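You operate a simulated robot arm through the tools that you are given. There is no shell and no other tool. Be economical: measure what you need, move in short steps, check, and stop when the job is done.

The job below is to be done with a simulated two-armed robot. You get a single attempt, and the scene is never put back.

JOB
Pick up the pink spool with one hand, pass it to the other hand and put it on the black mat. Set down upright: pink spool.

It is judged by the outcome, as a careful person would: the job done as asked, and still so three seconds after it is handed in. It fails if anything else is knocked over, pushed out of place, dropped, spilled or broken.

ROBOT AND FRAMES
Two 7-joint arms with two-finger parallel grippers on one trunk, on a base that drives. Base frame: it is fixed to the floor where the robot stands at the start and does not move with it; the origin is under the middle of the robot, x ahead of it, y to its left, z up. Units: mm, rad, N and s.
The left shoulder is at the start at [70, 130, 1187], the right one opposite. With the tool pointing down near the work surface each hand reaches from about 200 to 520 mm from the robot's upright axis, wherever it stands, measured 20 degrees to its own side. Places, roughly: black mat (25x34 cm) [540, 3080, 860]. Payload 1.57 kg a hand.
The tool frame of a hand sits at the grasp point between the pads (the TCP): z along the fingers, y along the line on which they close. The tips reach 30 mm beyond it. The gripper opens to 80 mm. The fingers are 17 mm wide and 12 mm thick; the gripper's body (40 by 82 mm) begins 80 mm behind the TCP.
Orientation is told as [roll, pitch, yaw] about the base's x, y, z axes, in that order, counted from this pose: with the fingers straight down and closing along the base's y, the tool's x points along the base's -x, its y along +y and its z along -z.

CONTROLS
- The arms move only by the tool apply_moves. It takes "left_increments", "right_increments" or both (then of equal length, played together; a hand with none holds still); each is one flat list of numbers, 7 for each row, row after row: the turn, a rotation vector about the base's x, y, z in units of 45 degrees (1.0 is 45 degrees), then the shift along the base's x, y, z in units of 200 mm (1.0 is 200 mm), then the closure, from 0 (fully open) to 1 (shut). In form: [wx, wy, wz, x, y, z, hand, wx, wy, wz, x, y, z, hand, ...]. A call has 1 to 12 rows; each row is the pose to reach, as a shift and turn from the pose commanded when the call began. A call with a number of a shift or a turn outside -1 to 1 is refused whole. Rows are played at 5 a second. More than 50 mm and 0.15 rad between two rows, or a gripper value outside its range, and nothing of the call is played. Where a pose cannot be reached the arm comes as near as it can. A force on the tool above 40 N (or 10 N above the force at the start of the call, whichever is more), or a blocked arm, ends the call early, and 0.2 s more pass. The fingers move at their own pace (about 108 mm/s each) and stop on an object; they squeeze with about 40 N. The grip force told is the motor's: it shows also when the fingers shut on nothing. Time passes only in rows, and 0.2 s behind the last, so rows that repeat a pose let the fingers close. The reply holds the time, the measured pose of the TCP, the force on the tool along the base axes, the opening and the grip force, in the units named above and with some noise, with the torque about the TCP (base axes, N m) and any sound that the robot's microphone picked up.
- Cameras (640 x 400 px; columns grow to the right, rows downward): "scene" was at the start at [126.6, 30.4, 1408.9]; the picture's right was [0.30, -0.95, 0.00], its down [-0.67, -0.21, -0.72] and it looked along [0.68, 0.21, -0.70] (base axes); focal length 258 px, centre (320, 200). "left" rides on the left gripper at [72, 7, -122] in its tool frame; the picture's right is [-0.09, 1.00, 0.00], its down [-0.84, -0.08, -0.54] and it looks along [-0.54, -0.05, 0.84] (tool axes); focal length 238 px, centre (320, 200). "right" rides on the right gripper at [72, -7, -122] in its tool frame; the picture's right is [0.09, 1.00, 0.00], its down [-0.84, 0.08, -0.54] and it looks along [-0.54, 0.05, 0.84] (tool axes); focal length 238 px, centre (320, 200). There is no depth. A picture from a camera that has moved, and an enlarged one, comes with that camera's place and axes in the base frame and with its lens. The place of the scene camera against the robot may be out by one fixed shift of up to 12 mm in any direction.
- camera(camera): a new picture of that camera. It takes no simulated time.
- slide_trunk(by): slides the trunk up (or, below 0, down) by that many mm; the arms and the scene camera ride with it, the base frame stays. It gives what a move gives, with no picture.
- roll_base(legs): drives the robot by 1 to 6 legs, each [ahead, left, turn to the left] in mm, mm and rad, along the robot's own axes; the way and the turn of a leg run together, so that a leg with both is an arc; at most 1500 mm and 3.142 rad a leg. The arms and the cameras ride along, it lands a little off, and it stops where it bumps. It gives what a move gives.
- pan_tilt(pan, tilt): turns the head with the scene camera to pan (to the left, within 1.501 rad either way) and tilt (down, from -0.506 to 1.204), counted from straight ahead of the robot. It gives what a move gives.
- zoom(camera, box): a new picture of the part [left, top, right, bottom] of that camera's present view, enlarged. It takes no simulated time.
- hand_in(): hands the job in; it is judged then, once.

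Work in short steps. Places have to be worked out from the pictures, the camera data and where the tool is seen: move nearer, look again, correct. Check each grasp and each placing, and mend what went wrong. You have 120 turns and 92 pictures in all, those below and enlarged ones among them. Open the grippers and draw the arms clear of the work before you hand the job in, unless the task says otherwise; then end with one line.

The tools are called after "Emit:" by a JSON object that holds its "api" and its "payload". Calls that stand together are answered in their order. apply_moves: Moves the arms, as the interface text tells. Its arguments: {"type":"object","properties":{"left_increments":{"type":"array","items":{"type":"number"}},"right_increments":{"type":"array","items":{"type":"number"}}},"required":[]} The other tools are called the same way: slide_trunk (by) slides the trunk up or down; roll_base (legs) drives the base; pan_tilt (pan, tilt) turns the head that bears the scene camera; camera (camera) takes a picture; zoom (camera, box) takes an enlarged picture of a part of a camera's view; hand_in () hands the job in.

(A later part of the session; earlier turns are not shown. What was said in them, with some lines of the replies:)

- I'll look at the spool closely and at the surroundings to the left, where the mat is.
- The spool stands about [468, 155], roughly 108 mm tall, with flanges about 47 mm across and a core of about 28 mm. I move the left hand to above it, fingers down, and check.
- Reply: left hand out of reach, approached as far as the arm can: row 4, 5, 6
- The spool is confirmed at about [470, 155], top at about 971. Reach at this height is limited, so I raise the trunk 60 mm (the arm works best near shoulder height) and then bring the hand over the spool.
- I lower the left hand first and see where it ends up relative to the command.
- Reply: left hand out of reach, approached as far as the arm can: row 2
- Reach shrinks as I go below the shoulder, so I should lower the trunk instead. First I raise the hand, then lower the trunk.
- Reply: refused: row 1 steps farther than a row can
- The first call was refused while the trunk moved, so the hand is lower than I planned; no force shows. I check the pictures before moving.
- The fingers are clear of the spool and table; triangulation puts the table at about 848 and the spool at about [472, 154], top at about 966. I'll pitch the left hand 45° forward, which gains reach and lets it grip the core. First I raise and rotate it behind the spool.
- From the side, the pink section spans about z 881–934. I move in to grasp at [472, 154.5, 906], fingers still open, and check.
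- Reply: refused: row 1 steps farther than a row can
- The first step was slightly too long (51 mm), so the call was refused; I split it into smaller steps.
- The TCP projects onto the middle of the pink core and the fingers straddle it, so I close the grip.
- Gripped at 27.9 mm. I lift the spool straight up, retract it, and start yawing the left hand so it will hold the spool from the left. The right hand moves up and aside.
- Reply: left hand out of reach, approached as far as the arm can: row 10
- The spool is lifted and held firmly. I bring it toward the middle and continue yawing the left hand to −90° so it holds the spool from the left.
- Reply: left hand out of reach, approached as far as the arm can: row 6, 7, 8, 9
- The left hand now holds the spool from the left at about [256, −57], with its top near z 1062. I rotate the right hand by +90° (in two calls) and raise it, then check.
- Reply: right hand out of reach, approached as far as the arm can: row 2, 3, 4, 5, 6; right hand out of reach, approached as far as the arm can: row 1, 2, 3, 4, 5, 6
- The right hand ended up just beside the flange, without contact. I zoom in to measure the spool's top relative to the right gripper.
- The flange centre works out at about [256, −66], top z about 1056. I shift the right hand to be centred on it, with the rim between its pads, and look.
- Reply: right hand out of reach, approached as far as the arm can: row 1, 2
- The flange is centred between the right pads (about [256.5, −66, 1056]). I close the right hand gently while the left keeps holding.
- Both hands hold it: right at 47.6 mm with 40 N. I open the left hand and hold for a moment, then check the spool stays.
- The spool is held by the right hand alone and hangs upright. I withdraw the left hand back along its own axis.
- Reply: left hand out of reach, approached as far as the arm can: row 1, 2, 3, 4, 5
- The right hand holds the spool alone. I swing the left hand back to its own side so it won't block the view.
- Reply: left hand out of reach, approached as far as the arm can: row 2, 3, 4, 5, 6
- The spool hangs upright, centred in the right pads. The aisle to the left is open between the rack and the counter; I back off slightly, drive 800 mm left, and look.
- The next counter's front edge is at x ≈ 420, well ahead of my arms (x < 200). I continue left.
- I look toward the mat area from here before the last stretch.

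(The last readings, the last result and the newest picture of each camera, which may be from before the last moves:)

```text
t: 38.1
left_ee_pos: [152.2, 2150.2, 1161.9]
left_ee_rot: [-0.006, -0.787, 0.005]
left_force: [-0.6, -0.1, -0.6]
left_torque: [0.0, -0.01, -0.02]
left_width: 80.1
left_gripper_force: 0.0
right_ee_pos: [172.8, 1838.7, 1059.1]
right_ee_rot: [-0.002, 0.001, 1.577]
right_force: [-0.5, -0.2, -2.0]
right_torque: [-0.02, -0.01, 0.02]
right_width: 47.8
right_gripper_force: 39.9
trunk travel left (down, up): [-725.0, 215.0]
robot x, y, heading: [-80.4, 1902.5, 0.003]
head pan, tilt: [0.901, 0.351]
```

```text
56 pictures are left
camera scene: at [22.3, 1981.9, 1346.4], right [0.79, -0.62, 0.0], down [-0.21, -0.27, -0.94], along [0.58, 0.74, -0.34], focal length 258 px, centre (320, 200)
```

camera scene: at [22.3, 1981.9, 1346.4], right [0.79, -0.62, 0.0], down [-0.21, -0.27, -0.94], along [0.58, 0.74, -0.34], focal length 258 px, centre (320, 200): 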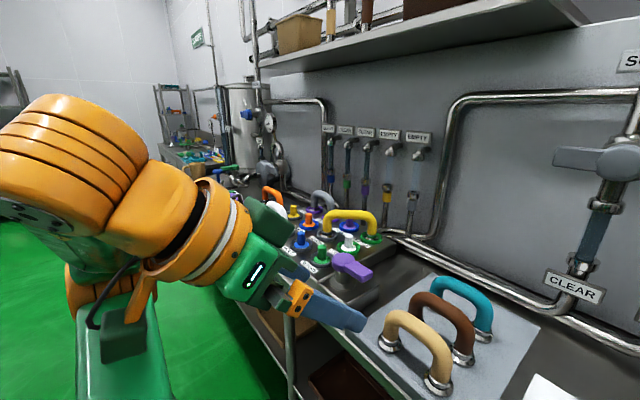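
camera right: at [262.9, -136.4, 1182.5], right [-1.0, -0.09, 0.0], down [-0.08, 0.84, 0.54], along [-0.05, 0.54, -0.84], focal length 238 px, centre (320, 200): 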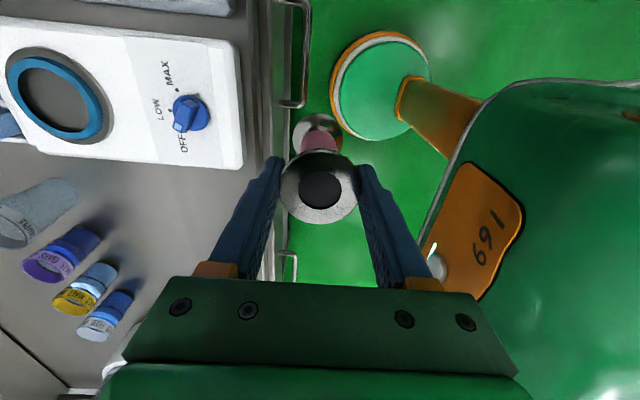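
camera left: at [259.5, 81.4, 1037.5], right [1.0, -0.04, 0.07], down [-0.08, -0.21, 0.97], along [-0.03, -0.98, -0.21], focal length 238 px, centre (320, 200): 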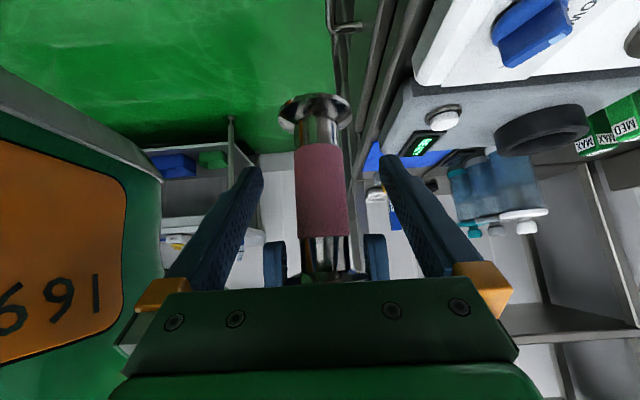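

The mat should be just beyond the hose manifold, still hidden. I drive another 850 mm left and look again.

Emit:
{"api": "roll_base", "payload": {"legs": [[0, 850, 0]]}}

Emit:
{"api": "pan_tilt", "payload": {"pan": 0.35, "tilt": 0.6}}

Emit:
{"api": "camera", "payload": {"camera": "scene"}}

```text
t: 42.6
left_ee_pos: [163.7, 2991.5, 1164.2]
left_ee_rot: [-0.002, -0.79, -0.018]
left_force: [0.4, -0.4, 0.7]
left_torque: [-0.01, -0.04, -0.02]
left_width: 80.0
left_gripper_force: 0.1
right_ee_pos: [175.6, 2680.0, 1060.5]
right_ee_rot: [0.0, -0.001, 1.55]
right_force: [-0.3, -0.1, -1.7]
right_torque: [-0.03, 0.01, 0.0]
right_width: 47.7
right_gripper_force: 40.6
trunk travel left (down, up): [-725.0, 215.0]
robot x, y, heading: [-78.2, 2753.9, -0.024]
head pan, tilt: [0.901, 0.351]
```

```text
t: 43.6
left_ee_pos: [164.9, 2992.4, 1162.4]
left_ee_rot: [-0.003, -0.791, -0.017]
left_force: [-0.3, -0.6, -0.2]
left_torque: [-0.03, -0.01, -0.03]
left_width: 80.0
left_gripper_force: 0.1
right_ee_pos: [175.3, 2682.5, 1058.8]
right_ee_rot: [0.0, 0.001, 1.55]
right_force: [1.5, -0.4, -2.4]
right_torque: [-0.03, 0.01, -0.02]
right_width: 47.7
right_gripper_force: 40.2
trunk travel left (down, up): [-725.0, 215.0]
robot x, y, heading: [-76.4, 2755.2, -0.018]
head pan, tilt: [0.351, 0.6]
```

```text
55 pictures are left
camera scene: at [54.0, 2784.9, 1323.6], right [0.33, -0.95, 0.0], down [-0.53, -0.18, -0.83], along [0.78, 0.27, -0.56], focal length 258 px, centre (320, 200)
```

scene: 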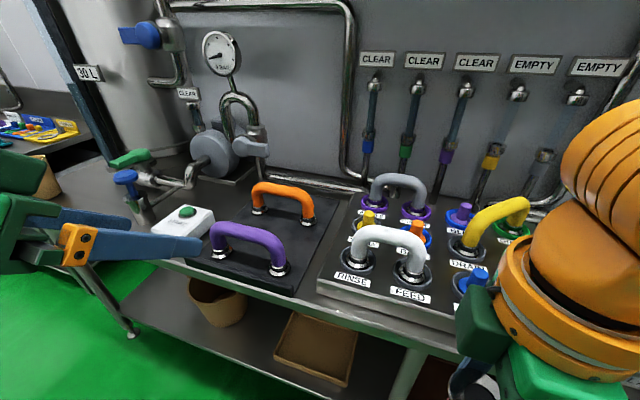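

The black mat is in view, with an orange and a purple hose on it. I zoom in to find free space.

Emit:
{"api": "zoom", "payload": {"camera": "scene", "box": [150, 150, 390, 310]}}

```text
2.50 times, centred on (270, 230) of scene
camera zoom: at [54.0, 2784.9, 1323.6], right [0.33, -0.95, 0.0], down [-0.53, -0.18, -0.83], along [0.78, 0.27, -0.56], focal length 644 px, centre (445, 125)
```

zoom: 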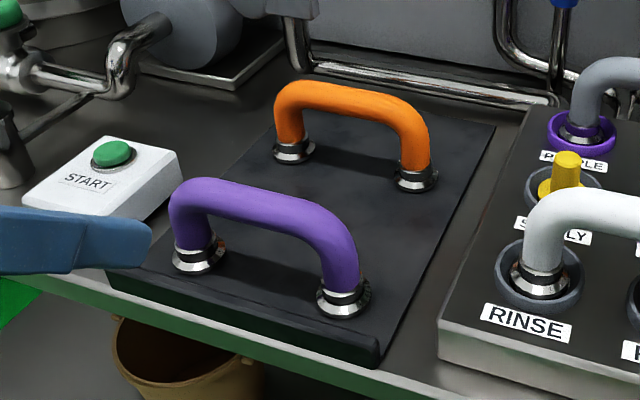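

Mat occupies roughly x 360–710, y 2955–3205. The two arches stand at x ≈ 401 and x ≈ 585, leaving a free gap centred at about [493, 3085]. I need to drive forward, so I look down to judge the base's clearance to the counter.

Emit:
{"api": "pan_tilt", "payload": {"pan": 0.15, "tilt": 1.2}}

Emit:
{"api": "camera", "payload": {"camera": "scene"}}

```text
t: 44.6
left_ee_pos: [163.5, 2992.3, 1162.2]
left_ee_rot: [-0.005, -0.789, -0.018]
left_force: [0.4, -0.7, -0.4]
left_torque: [-0.01, -0.03, -0.01]
left_width: 80.3
left_gripper_force: 0.1
right_ee_pos: [176.5, 2679.8, 1060.6]
right_ee_rot: [-0.001, 0.001, 1.552]
right_force: [-0.2, -0.5, -1.9]
right_torque: [0.0, -0.05, 0.02]
right_width: 47.8
right_gripper_force: 39.7
trunk travel left (down, up): [-725.0, 215.0]
robot x, y, heading: [-77.1, 2751.5, -0.018]
head pan, tilt: [0.15, 1.201]
```

```text
53 pictures are left
camera scene: at [26.0, 2763.4, 1279.0], right [0.13, -0.99, 0.0], down [-0.92, -0.12, -0.36], along [0.36, 0.05, -0.93], focal length 258 px, centre (320, 200)
```

scene: 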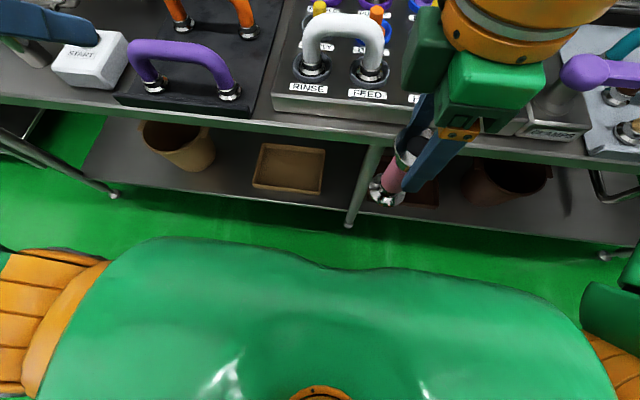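

The base is roughly a 190 mm-radius disc and the shelf front is at x ≈ 365, so I can go to about x = 100. First I raise the trunk 100 mm for clearance and shift left so the target lies in front of the right shoulder.

Emit:
{"api": "slide_trunk", "payload": {"by": 100}}

Emit:
{"api": "roll_base", "payload": {"legs": [[0, 445, 0.018]]}}

Emit:
{"api": "pan_tilt", "payload": {"pan": 0.0, "tilt": 0.7}}

Emit:
{"api": "camera", "payload": {"camera": "scene"}}

```text
t: 45.9
left_ee_pos: [163.9, 2991.5, 1262.3]
left_ee_rot: [-0.005, -0.789, -0.016]
left_force: [0.1, -1.2, 0.1]
left_torque: [-0.02, 0.03, 0.0]
left_width: 80.0
left_gripper_force: 0.0
right_ee_pos: [176.1, 2680.7, 1159.9]
right_ee_rot: [0.0, -0.001, 1.552]
right_force: [0.2, 0.3, -2.1]
right_torque: [0.02, 0.01, 0.02]
right_width: 47.7
right_gripper_force: 40.2
trunk travel left (down, up): [-825.0, 115.0]
robot x, y, heading: [-80.2, 2748.4, -0.022]
head pan, tilt: [0.15, 1.201]
```

```text
t: 48.6
left_ee_pos: [161.9, 3438.3, 1263.7]
left_ee_rot: [0.0, -0.788, 0.003]
left_force: [-0.1, -0.2, -0.5]
left_torque: [-0.02, 0.01, 0.01]
left_width: 80.1
left_gripper_force: 0.1
right_ee_pos: [182.2, 3125.5, 1158.4]
right_ee_rot: [0.0, -0.004, 1.575]
right_force: [0.5, 0.3, -2.4]
right_torque: [-0.01, -0.01, -0.01]
right_width: 47.9
right_gripper_force: 39.7
trunk travel left (down, up): [-825.0, 115.0]
robot x, y, heading: [-71.8, 3190.3, 0.0]
head pan, tilt: [0.15, 1.201]
```

```text
t: 49.5
left_ee_pos: [160.6, 3438.5, 1262.7]
left_ee_rot: [-0.003, -0.789, 0.007]
left_force: [-0.1, 0.3, 0.4]
left_torque: [0.0, -0.01, 0.0]
left_width: 79.9
left_gripper_force: 0.1
right_ee_pos: [181.6, 3127.7, 1160.1]
right_ee_rot: [0.001, -0.001, 1.575]
right_force: [-0.4, -0.6, -2.2]
right_torque: [-0.01, -0.01, -0.02]
right_width: 47.6
right_gripper_force: 40.0
trunk travel left (down, up): [-825.0, 115.0]
robot x, y, heading: [-74.0, 3189.7, 0.003]
head pan, tilt: [0.0, 0.7]
```

```text
52 pictures are left
camera scene: at [58.5, 3198.8, 1414.9], right [0.0, -1.0, 0.0], down [-0.65, 0.0, -0.76], along [0.76, 0.0, -0.65], focal length 258 px, centre (320, 200)
```

scene: 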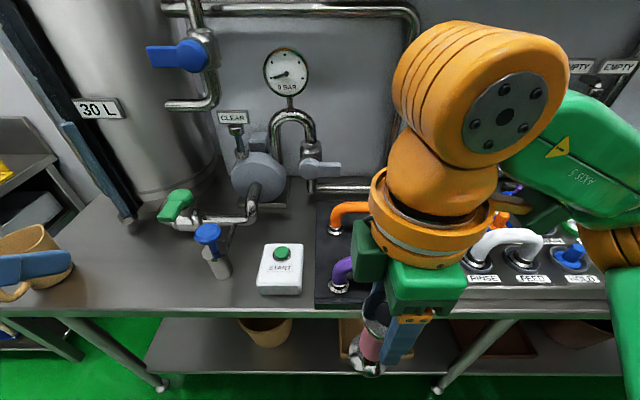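

Clear ahead at this height. I drive forward 90 mm first.

Emit:
{"api": "roll_base", "payload": {"legs": [[90, 0, 0]]}}

Emit:
{"api": "camera", "payload": {"camera": "scene"}}

Emit:
{"api": "camera", "payload": {"camera": "right"}}

```text
t: 50.7
left_ee_pos: [247.0, 3439.1, 1263.1]
left_ee_rot: [-0.001, -0.793, 0.006]
left_force: [-0.8, 0.4, 0.6]
left_torque: [0.01, -0.03, -0.01]
left_width: 80.1
left_gripper_force: 0.1
right_ee_pos: [267.0, 3129.2, 1161.2]
right_ee_rot: [-0.005, -0.001, 1.576]
right_force: [-0.3, 0.2, -2.4]
right_torque: [-0.04, -0.01, -0.01]
right_width: 47.7
right_gripper_force: 40.4
trunk travel left (down, up): [-825.0, 115.0]
robot x, y, heading: [13.5, 3196.0, 0.002]
head pan, tilt: [0.0, 0.7]
```

```text
51 pictures are left
camera scene: at [143.2, 3198.8, 1415.7], right [0.0, -1.0, 0.0], down [-0.64, 0.0, -0.77], along [0.77, 0.0, -0.64], focal length 258 px, centre (320, 200)
```

scene: 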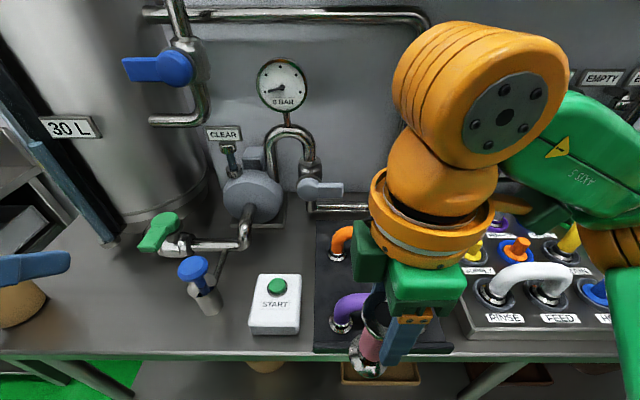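

```text
50 pictures are left
camera right: at [274.2, 3056.3, 1283.7], right [-1.0, -0.1, -0.01], down [-0.08, 0.84, 0.54], along [-0.05, 0.54, -0.84], focal length 238 px, centre (320, 200)
```

right: 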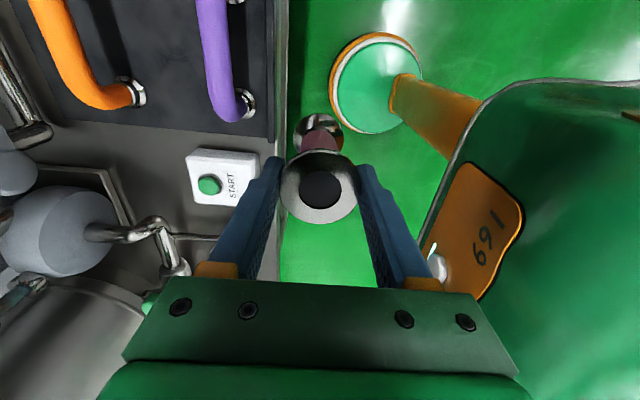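

Base disc front is about 200 mm ahead of the axis, so I can go another 85 mm. Refined: arches at x ≈ 398 and ≈ 580, target about [488, 3080].

Emit:
{"api": "roll_base", "payload": {"legs": [[85, 0, 0]]}}

```text
t: 51.7
left_ee_pos: [330.5, 3439.7, 1263.7]
left_ee_rot: [-0.002, -0.797, 0.006]
left_force: [-0.1, 0.3, 0.1]
left_torque: [-0.03, -0.04, -0.04]
left_width: 80.1
left_gripper_force: 0.0
right_ee_pos: [350.8, 3128.3, 1161.5]
right_ee_rot: [-0.006, -0.001, 1.574]
right_force: [-0.5, -1.1, -1.3]
right_torque: [0.02, -0.02, 0.0]
right_width: 47.8
right_gripper_force: 39.8
trunk travel left (down, up): [-825.0, 115.0]
robot x, y, heading: [97.9, 3191.2, 0.007]
head pan, tilt: [0.0, 0.7]
```

I rotate the right hand back to yaw 0 (pads then close along y, between the arches) while moving it forward high above the mat.

Emit:
{"api": "apply_moves", "payload": {"right_increments": [0, 0, -0.17, 0.05, 0, 0, 1, 0, 0, -0.34, 0.1, -0.04, 0, 1, 0, 0, -0.51, 0.15, -0.08, 0, 1, 0, 0, -0.68, 0.2, -0.12, 0, 1, 0, 0, -0.85, 0.25, -0.16, 0, 1, 0, 0, -1, 0.3, -0.2, 0, 1]}}

Emit:
{"api": "apply_moves", "payload": {"right_increments": [0, 0, -0.17, 0.05, 0, 0, 1, 0, 0, -0.34, 0.1, 0, 0, 1, 0, 0, -0.51, 0.15, 0, 0, 1, 0, 0, -0.68, 0.2, 0, 0, 1, 0, 0, -0.85, 0.25, 0, 0, 1, 0, 0, -1, 0.3, 0, 0, 1]}}

Emit:
{"api": "camera", "payload": {"camera": "scene"}}

Emit:
{"api": "camera", "payload": {"camera": "right"}}

```text
t: 53.1
left_ee_pos: [337.1, 3440.0, 1263.4]
left_ee_rot: [-0.002, -0.787, 0.005]
left_force: [0.3, 0.7, -0.5]
left_torque: [-0.04, 0.01, -0.03]
left_width: 80.0
left_gripper_force: 0.0
right_ee_pos: [418.9, 3088.1, 1158.7]
right_ee_rot: [0.0, 0.0, 0.787]
right_force: [-0.5, -0.1, -2.8]
right_torque: [-0.02, 0.0, -0.02]
right_width: 47.7
right_gripper_force: 40.2
trunk travel left (down, up): [-825.0, 115.0]
robot x, y, heading: [102.1, 3192.2, 0.001]
head pan, tilt: [0.0, 0.7]
```

```text
t: 54.5
left_ee_pos: [338.0, 3440.1, 1262.3]
left_ee_rot: [-0.004, -0.789, 0.005]
left_force: [0.0, -0.2, 0.4]
left_torque: [-0.02, 0.04, 0.01]
left_width: 80.1
left_gripper_force: 0.0
right_ee_pos: [477.4, 3087.8, 1160.0]
right_ee_rot: [-0.001, 0.001, 0.004]
right_force: [-0.4, -0.5, -2.7]
right_torque: [0.01, 0.0, 0.02]
right_width: 47.8
right_gripper_force: 39.8
trunk travel left (down, up): [-825.0, 115.0]
robot x, y, heading: [99.6, 3192.3, 0.003]
head pan, tilt: [0.0, 0.7]
```

```text
49 pictures are left
camera scene: at [235.1, 3199.1, 1414.9], right [0.0, -1.0, 0.0], down [-0.64, 0.0, -0.76], along [0.76, 0.0, -0.64], focal length 258 px, centre (320, 200)
```

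scene: 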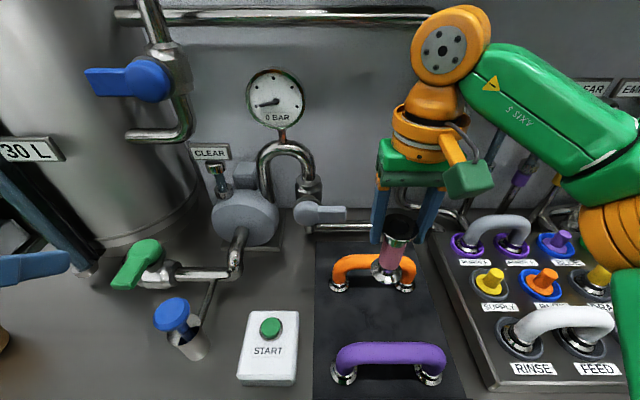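

```text
48 pictures are left
camera right: at [406.5, 3081.7, 1282.0], right [-0.09, 1.0, 0.0], down [0.84, 0.08, 0.54], along [0.54, 0.05, -0.84], focal length 238 px, centre (320, 200)
```

right: 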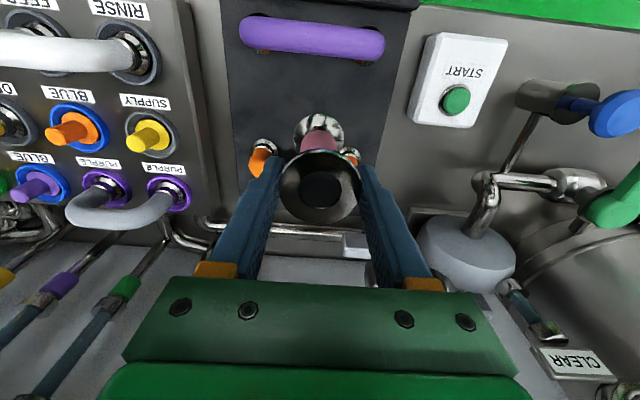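

The spool hangs upright; the gap centre is about [484, 3080]. I shift by (+7, −8) mm and lower to TCP z ≈ 1005, then look.

Emit:
{"api": "apply_moves", "payload": {"right_increments": [0, 0, 0, 0.035, -0.04, 0, 1, 0, 0, 0, 0.035, -0.04, -0.2, 1, 0, 0, 0, 0.035, -0.04, -0.4, 1, 0, 0, 0, 0.035, -0.04, -0.6, 1, 0, 0, 0, 0.035, -0.04, -0.7, 1, 0, 0, 0, 0.035, -0.04, -0.775, 1]}}

Emit:
{"api": "camera", "payload": {"camera": "right"}}

Emit:
{"api": "zoom", "payload": {"camera": "scene", "box": [300, 200, 500, 400]}}

```text
t: 55.9
left_ee_pos: [337.9, 3439.6, 1262.6]
left_ee_rot: [0.0, -0.789, 0.004]
left_force: [0.4, 0.5, 0.3]
left_torque: [-0.01, -0.01, -0.01]
left_width: 80.1
left_gripper_force: 0.0
right_ee_pos: [486.2, 3079.4, 1003.9]
right_ee_rot: [0.0, 0.0, 0.005]
right_force: [-0.8, 0.6, -2.3]
right_torque: [0.03, 0.01, 0.02]
right_width: 47.9
right_gripper_force: 40.2
trunk travel left (down, up): [-825.0, 115.0]
robot x, y, heading: [104.3, 3191.2, 0.005]
head pan, tilt: [0.0, 0.7]
```

```text
47 pictures are left
camera right: at [414.6, 3073.5, 1125.8], right [-0.1, 1.0, 0.0], down [0.84, 0.08, 0.54], along [0.54, 0.05, -0.84], focal length 238 px, centre (320, 200)
```

right: 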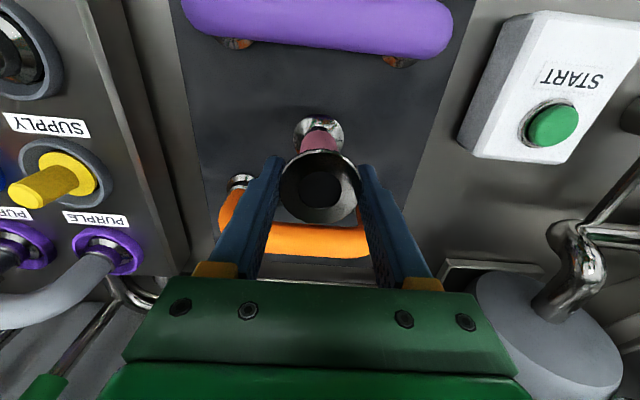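

```text
2.00 times, centred on (400, 300) of scene
camera zoom: at [234.9, 3198.9, 1414.9], right [0.0, -1.0, 0.0], down [-0.64, 0.0, -0.76], along [0.76, 0.0, -0.64], focal length 516 px, centre (160, 0)
```

zoom: 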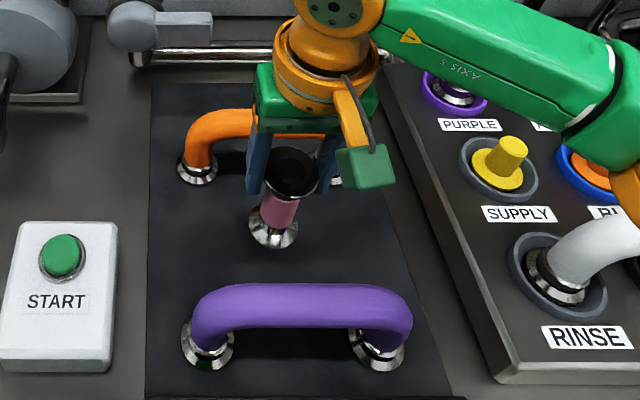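

Good clearance from both arches. I lower 24 mm more, then approach contact in small steps while watching force.

Emit:
{"api": "apply_moves", "payload": {"right_increments": [0, 0, 0, 0, 0, -0.06, 1, 0, 0, 0, 0, 0, -0.12, 1]}}

Emit:
{"api": "apply_moves", "payload": {"right_increments": [0, 0, 0, 0, 0, -0.02, 1, 0, 0, 0, 0, 0, -0.03, 1]}}

Emit:
{"api": "camera", "payload": {"camera": "right"}}

```text
t: 56.5
left_ee_pos: [338.1, 3439.5, 1262.8]
left_ee_rot: [0.0, -0.789, 0.006]
left_force: [0.4, -0.2, 0.0]
left_torque: [-0.02, -0.04, 0.01]
left_width: 80.2
left_gripper_force: 0.1
right_ee_pos: [485.8, 3080.2, 979.7]
right_ee_rot: [0.001, 0.0, 0.003]
right_force: [-0.7, 1.2, -1.8]
right_torque: [-0.02, 0.01, 0.02]
right_width: 47.8
right_gripper_force: 39.9
trunk travel left (down, up): [-825.0, 115.0]
robot x, y, heading: [101.0, 3194.0, 0.002]
head pan, tilt: [0.0, 0.7]
```

```text
t: 57.1
left_ee_pos: [338.9, 3439.5, 1262.4]
left_ee_rot: [-0.001, -0.788, 0.004]
left_force: [0.5, 0.9, -0.8]
left_torque: [0.01, -0.02, 0.0]
left_width: 80.0
left_gripper_force: 0.1
right_ee_pos: [483.9, 3079.7, 975.8]
right_ee_rot: [0.0, 0.0, 0.004]
right_force: [-0.4, 1.0, -2.6]
right_torque: [-0.04, 0.06, -0.01]
right_width: 47.5
right_gripper_force: 39.9
trunk travel left (down, up): [-825.0, 115.0]
robot x, y, heading: [100.1, 3192.1, 0.005]
head pan, tilt: [0.0, 0.7]
```

```text
45 pictures are left
camera right: at [413.0, 3072.5, 1097.6], right [-0.1, 1.0, 0.0], down [0.84, 0.08, 0.54], along [0.54, 0.05, -0.84], focal length 238 px, centre (320, 200)
```

right: 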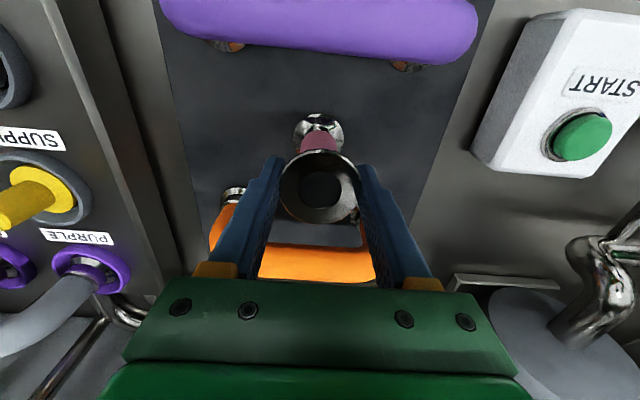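

No contact yet; lowering further in 2 mm steps.

Emit:
{"api": "apply_moves", "payload": {"right_increments": [0, 0, 0, 0, 0, -0.01, 1, 0, 0, 0, 0, 0, -0.02, 1, 0, 0, 0, 0, 0, -0.025, 1]}}

```text
t: 57.9
left_ee_pos: [338.0, 3439.2, 1263.4]
left_ee_rot: [-0.002, -0.788, 0.007]
left_force: [0.1, -0.5, -0.2]
left_torque: [-0.01, -0.02, -0.01]
left_width: 79.9
left_gripper_force: 0.0
right_ee_pos: [483.8, 3080.5, 969.2]
right_ee_rot: [0.001, 0.001, 0.005]
right_force: [1.1, 0.1, -1.6]
right_torque: [-0.02, 0.07, 0.02]
right_width: 47.7
right_gripper_force: 40.1
trunk travel left (down, up): [-825.0, 115.0]
robot x, y, heading: [104.0, 3193.8, 0.005]
head pan, tilt: [0.0, 0.7]
```

Emit:
{"api": "apply_moves", "payload": {"right_increments": [0, 0, 0, 0, 0, -0.01, 1, 0, 0, 0, 0, 0, -0.02, 1]}}

Emit:
{"api": "zoom", "payload": {"camera": "scene", "box": [300, 200, 500, 400]}}

```text
t: 58.5
left_ee_pos: [338.1, 3440.6, 1262.7]
left_ee_rot: [-0.001, -0.788, 0.006]
left_force: [-0.1, 1.0, 0.3]
left_torque: [0.05, 0.02, -0.02]
left_width: 79.9
left_gripper_force: 0.0
right_ee_pos: [484.8, 3081.1, 965.7]
right_ee_rot: [0.001, 0.001, 0.003]
right_force: [0.3, 0.1, -2.2]
right_torque: [0.01, 0.02, -0.03]
right_width: 47.4
right_gripper_force: 40.3
trunk travel left (down, up): [-825.0, 115.0]
robot x, y, heading: [103.1, 3195.0, 0.003]
head pan, tilt: [0.0, 0.7]
```

```text
2.00 times, centred on (400, 300) of scene
camera zoom: at [234.7, 3198.9, 1414.9], right [0.0, -1.0, 0.0], down [-0.64, 0.0, -0.76], along [0.76, 0.0, -0.64], focal length 516 px, centre (160, 0)
```

zoom: 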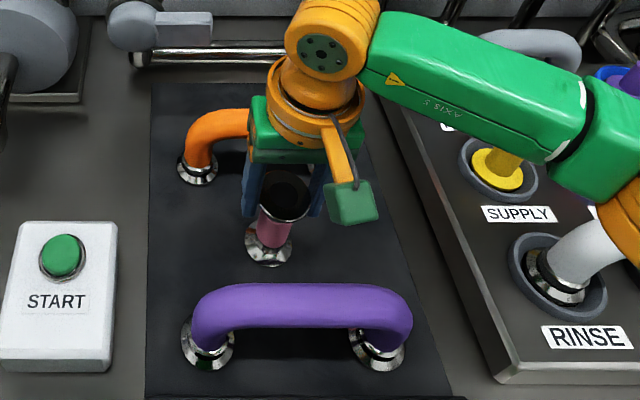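

Still full weight on the hand; the base looks close to the mat. I keep going in small steps.

Emit:
{"api": "apply_moves", "payload": {"right_increments": [0, 0, 0, 0, 0, -0.01, 1, 0, 0, 0, 0, 0, -0.02, 1]}}

```text
t: 59.1
left_ee_pos: [334.8, 3441.0, 1263.4]
left_ee_rot: [-0.002, -0.793, 0.005]
left_force: [0.6, 0.4, 1.2]
left_torque: [0.0, -0.01, 0.01]
left_width: 80.1
left_gripper_force: 0.0
right_ee_pos: [483.8, 3081.7, 964.6]
right_ee_rot: [0.002, -0.009, 0.003]
right_force: [6.9, -2.2, 27.9]
right_torque: [-0.12, -0.23, 0.01]
right_width: 47.8
right_gripper_force: 40.0
trunk travel left (down, up): [-825.0, 115.0]
robot x, y, heading: [101.0, 3193.4, 0.006]
head pan, tilt: [0.0, 0.7]
```

Contact (28 N up). I ease up 3 mm to relieve the load.

Emit:
{"api": "apply_moves", "payload": {"right_increments": [0, 0, 0, 0, 0, 0.008, 1, 0, 0, 0, 0, 0, 0.014, 1]}}

Emit:
{"api": "camera", "payload": {"camera": "right"}}

```text
t: 59.7
left_ee_pos: [335.7, 3441.9, 1261.6]
left_ee_rot: [-0.003, -0.791, 0.008]
left_force: [0.3, -0.1, -0.4]
left_torque: [-0.02, 0.05, 0.01]
left_width: 80.1
left_gripper_force: 0.0
right_ee_pos: [483.5, 3082.6, 964.7]
right_ee_rot: [-0.001, 0.002, 0.004]
right_force: [5.1, 2.5, 12.7]
right_torque: [0.21, -0.2, -0.06]
right_width: 48.0
right_gripper_force: 40.4
trunk travel left (down, up): [-825.0, 115.0]
robot x, y, heading: [102.2, 3191.7, 0.001]
head pan, tilt: [0.0, 0.7]
```

```text
43 pictures are left
camera right: at [412.0, 3074.5, 1087.2], right [-0.1, 1.0, 0.0], down [0.84, 0.08, 0.54], along [0.54, 0.05, -0.84], focal length 238 px, centre (320, 200)
```

right: 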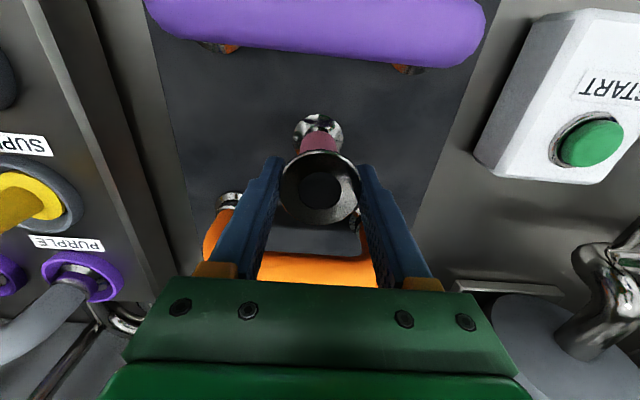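

Still about 13 N pressing; I ease up 1 mm more.

Emit:
{"api": "apply_moves", "payload": {"right_increments": [0, 0, 0, 0, 0, 0.004, 1, 0, 0, 0, 0, 0, 0.004, 1]}}

```text
t: 60.3
left_ee_pos: [337.7, 3441.3, 1261.7]
left_ee_rot: [-0.003, -0.791, 0.004]
left_force: [0.1, 1.0, 0.2]
left_torque: [-0.02, 0.02, 0.04]
left_width: 80.1
left_gripper_force: 0.0
right_ee_pos: [482.6, 3080.3, 964.3]
right_ee_rot: [-0.001, 0.001, 0.006]
right_force: [-1.0, -0.3, -0.2]
right_torque: [0.1, 0.08, 0.0]
right_width: 47.8
right_gripper_force: 39.7
trunk travel left (down, up): [-825.0, 115.0]
robot x, y, heading: [98.0, 3190.3, 0.003]
head pan, tilt: [0.0, 0.7]
```

The load is now near zero: the spool rests on the mat. I open the fingers gradually.

Emit:
{"api": "apply_moves", "payload": {"right_increments": [0, 0, 0, 0, 0, 0, 0.38, 0, 0, 0, 0, 0, 0, 0.3, 0, 0, 0, 0, 0, 0, 0.15, 0, 0, 0, 0, 0, 0, 0, 0, 0, 0, 0, 0, 0, 0]}}

Emit:
{"api": "camera", "payload": {"camera": "right"}}

Emit:
{"api": "zoom", "payload": {"camera": "scene", "box": [300, 200, 500, 400]}}

```text
t: 61.5
left_ee_pos: [337.7, 3439.5, 1262.2]
left_ee_rot: [-0.004, -0.788, 0.005]
left_force: [0.3, 0.6, -0.7]
left_torque: [-0.01, -0.01, 0.0]
left_width: 80.1
left_gripper_force: 0.1
right_ee_pos: [483.4, 3080.0, 965.0]
right_ee_rot: [0.0, 0.002, 0.003]
right_force: [-0.2, 0.5, -1.0]
right_torque: [-0.02, 0.01, -0.02]
right_width: 80.1
right_gripper_force: 0.1
trunk travel left (down, up): [-825.0, 115.0]
robot x, y, heading: [98.6, 3194.3, 0.001]
head pan, tilt: [0.0, 0.7]
```

```text
42 pictures are left
camera right: at [412.6, 3073.6, 1087.8], right [-0.1, 1.0, 0.0], down [0.84, 0.08, 0.54], along [0.54, 0.05, -0.84], focal length 238 px, centre (320, 200)
```

right: 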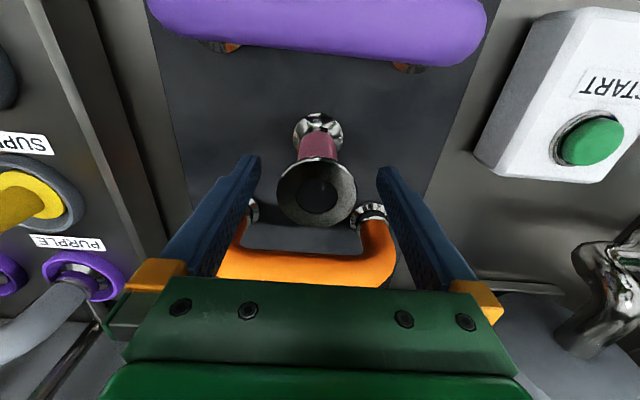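

```text
2.00 times, centred on (400, 300) of scene
camera zoom: at [234.1, 3199.2, 1415.0], right [0.0, -1.0, 0.0], down [-0.64, 0.0, -0.76], along [0.76, 0.0, -0.64], focal length 516 px, centre (160, 0)
```

zoom: 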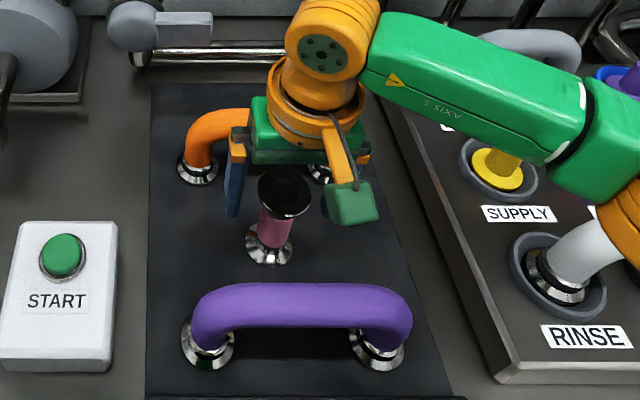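

The spool stands free between the open fingers. I lift the right hand straight up, then draw it back.

Emit:
{"api": "apply_moves", "payload": {"right_increments": [0, 0, 0, 0, 0, 0.1, 0, 0, 0, 0, 0, 0, 0.3, 0, 0, 0, 0, 0, 0, 0.5, 0, 0, 0, 0, 0, 0, 0.7, 0, 0, 0, 0, 0, 0, 0.9, 0, 0, 0, 0, -0.2, 0, 0.95, 0, 0, 0, 0, -0.4, 0, 0.95, 0, 0, 0, 0, -0.6, -0.05, 0.95, 0, 0, 0, 0, -0.7, -0.1, 0.95, 0]}}

Emit:
{"api": "zoom", "payload": {"camera": "scene", "box": [300, 200, 500, 400]}}

Emit:
{"api": "camera", "payload": {"camera": "right"}}

```text
t: 63.5
left_ee_pos: [336.2, 3438.5, 1263.2]
left_ee_rot: [-0.001, -0.792, 0.005]
left_force: [-0.1, 0.1, -0.3]
left_torque: [0.02, -0.03, 0.01]
left_width: 80.0
left_gripper_force: 0.0
right_ee_pos: [342.4, 3060.6, 1156.3]
right_ee_rot: [0.002, -0.003, 0.005]
right_force: [-0.7, -0.6, -0.7]
right_torque: [-0.03, -0.03, 0.03]
right_width: 79.8
right_gripper_force: 0.1
trunk travel left (down, up): [-825.0, 115.0]
robot x, y, heading: [99.7, 3191.0, 0.005]
head pan, tilt: [0.0, 0.7]
```

```text
2.00 times, centred on (400, 300) of scene
camera zoom: at [233.1, 3198.3, 1415.1], right [0.0, -1.0, 0.0], down [-0.64, 0.0, -0.77], along [0.77, 0.0, -0.64], focal length 516 px, centre (160, 0)
```

zoom: 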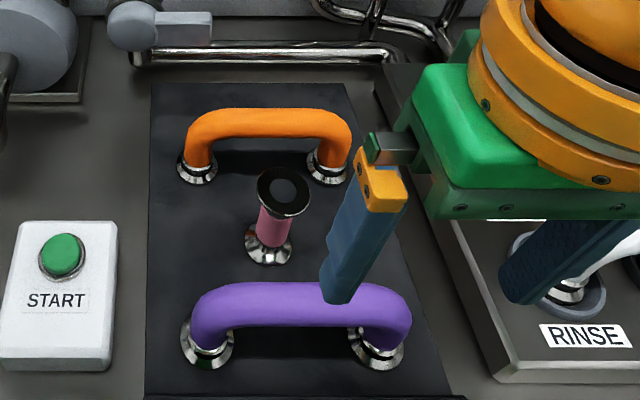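

```text
39 pictures are left
camera right: at [270.1, 3052.8, 1278.6], right [-0.1, 1.0, 0.0], down [0.84, 0.08, 0.54], along [0.54, 0.05, -0.84], focal length 238 px, centre (320, 200)
```

right: 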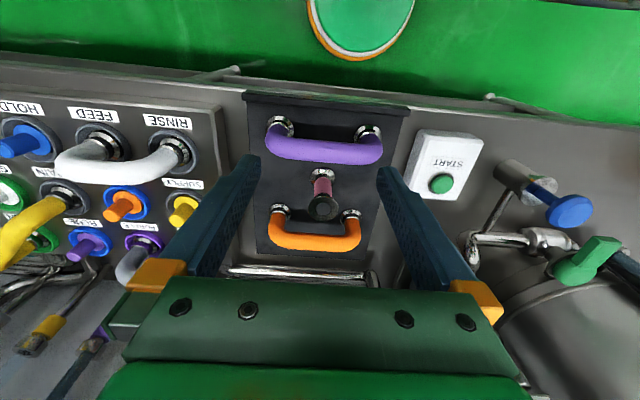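

The spool stands upright on the mat between the two undisturbed arches. I back the robot off so both arms are clear of the counter.

Emit:
{"api": "roll_base", "payload": {"legs": [[-150, 0, 0]]}}

Emit:
{"api": "camera", "payload": {"camera": "scene"}}

```text
t: 64.9
left_ee_pos: [193.3, 3439.2, 1262.6]
left_ee_rot: [-0.002, -0.789, 0.008]
left_force: [0.2, -0.6, -0.3]
left_torque: [0.01, -0.01, 0.01]
left_width: 80.0
left_gripper_force: 0.1
right_ee_pos: [198.8, 3058.9, 1156.0]
right_ee_rot: [0.0, 0.004, 0.005]
right_force: [-0.1, -0.2, 0.3]
right_torque: [-0.02, 0.02, 0.01]
right_width: 80.2
right_gripper_force: 0.0
trunk travel left (down, up): [-825.0, 115.0]
robot x, y, heading: [-42.1, 3193.6, 0.007]
head pan, tilt: [0.0, 0.7]
```

```text
38 pictures are left
camera scene: at [90.9, 3198.4, 1414.6], right [0.01, -1.0, 0.0], down [-0.65, 0.0, -0.76], along [0.76, 0.0, -0.65], focal length 258 px, centre (320, 200)
```

scene: 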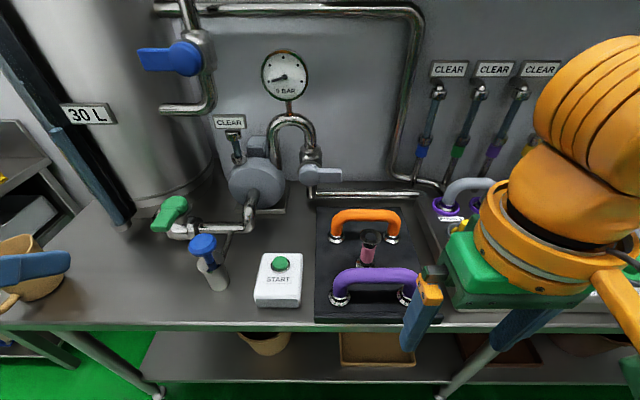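

The spool is upright on the mat, everything else is in place, and both grippers are open and clear, so I hand in.

Emit:
{"api": "hand_in", "payload": {}}

```text
The job is handed in.
```

The pink spool was picked up with the left hand, passed to the right hand and set upright on the black mat; nothing else was seen to move, and the job is handed in.
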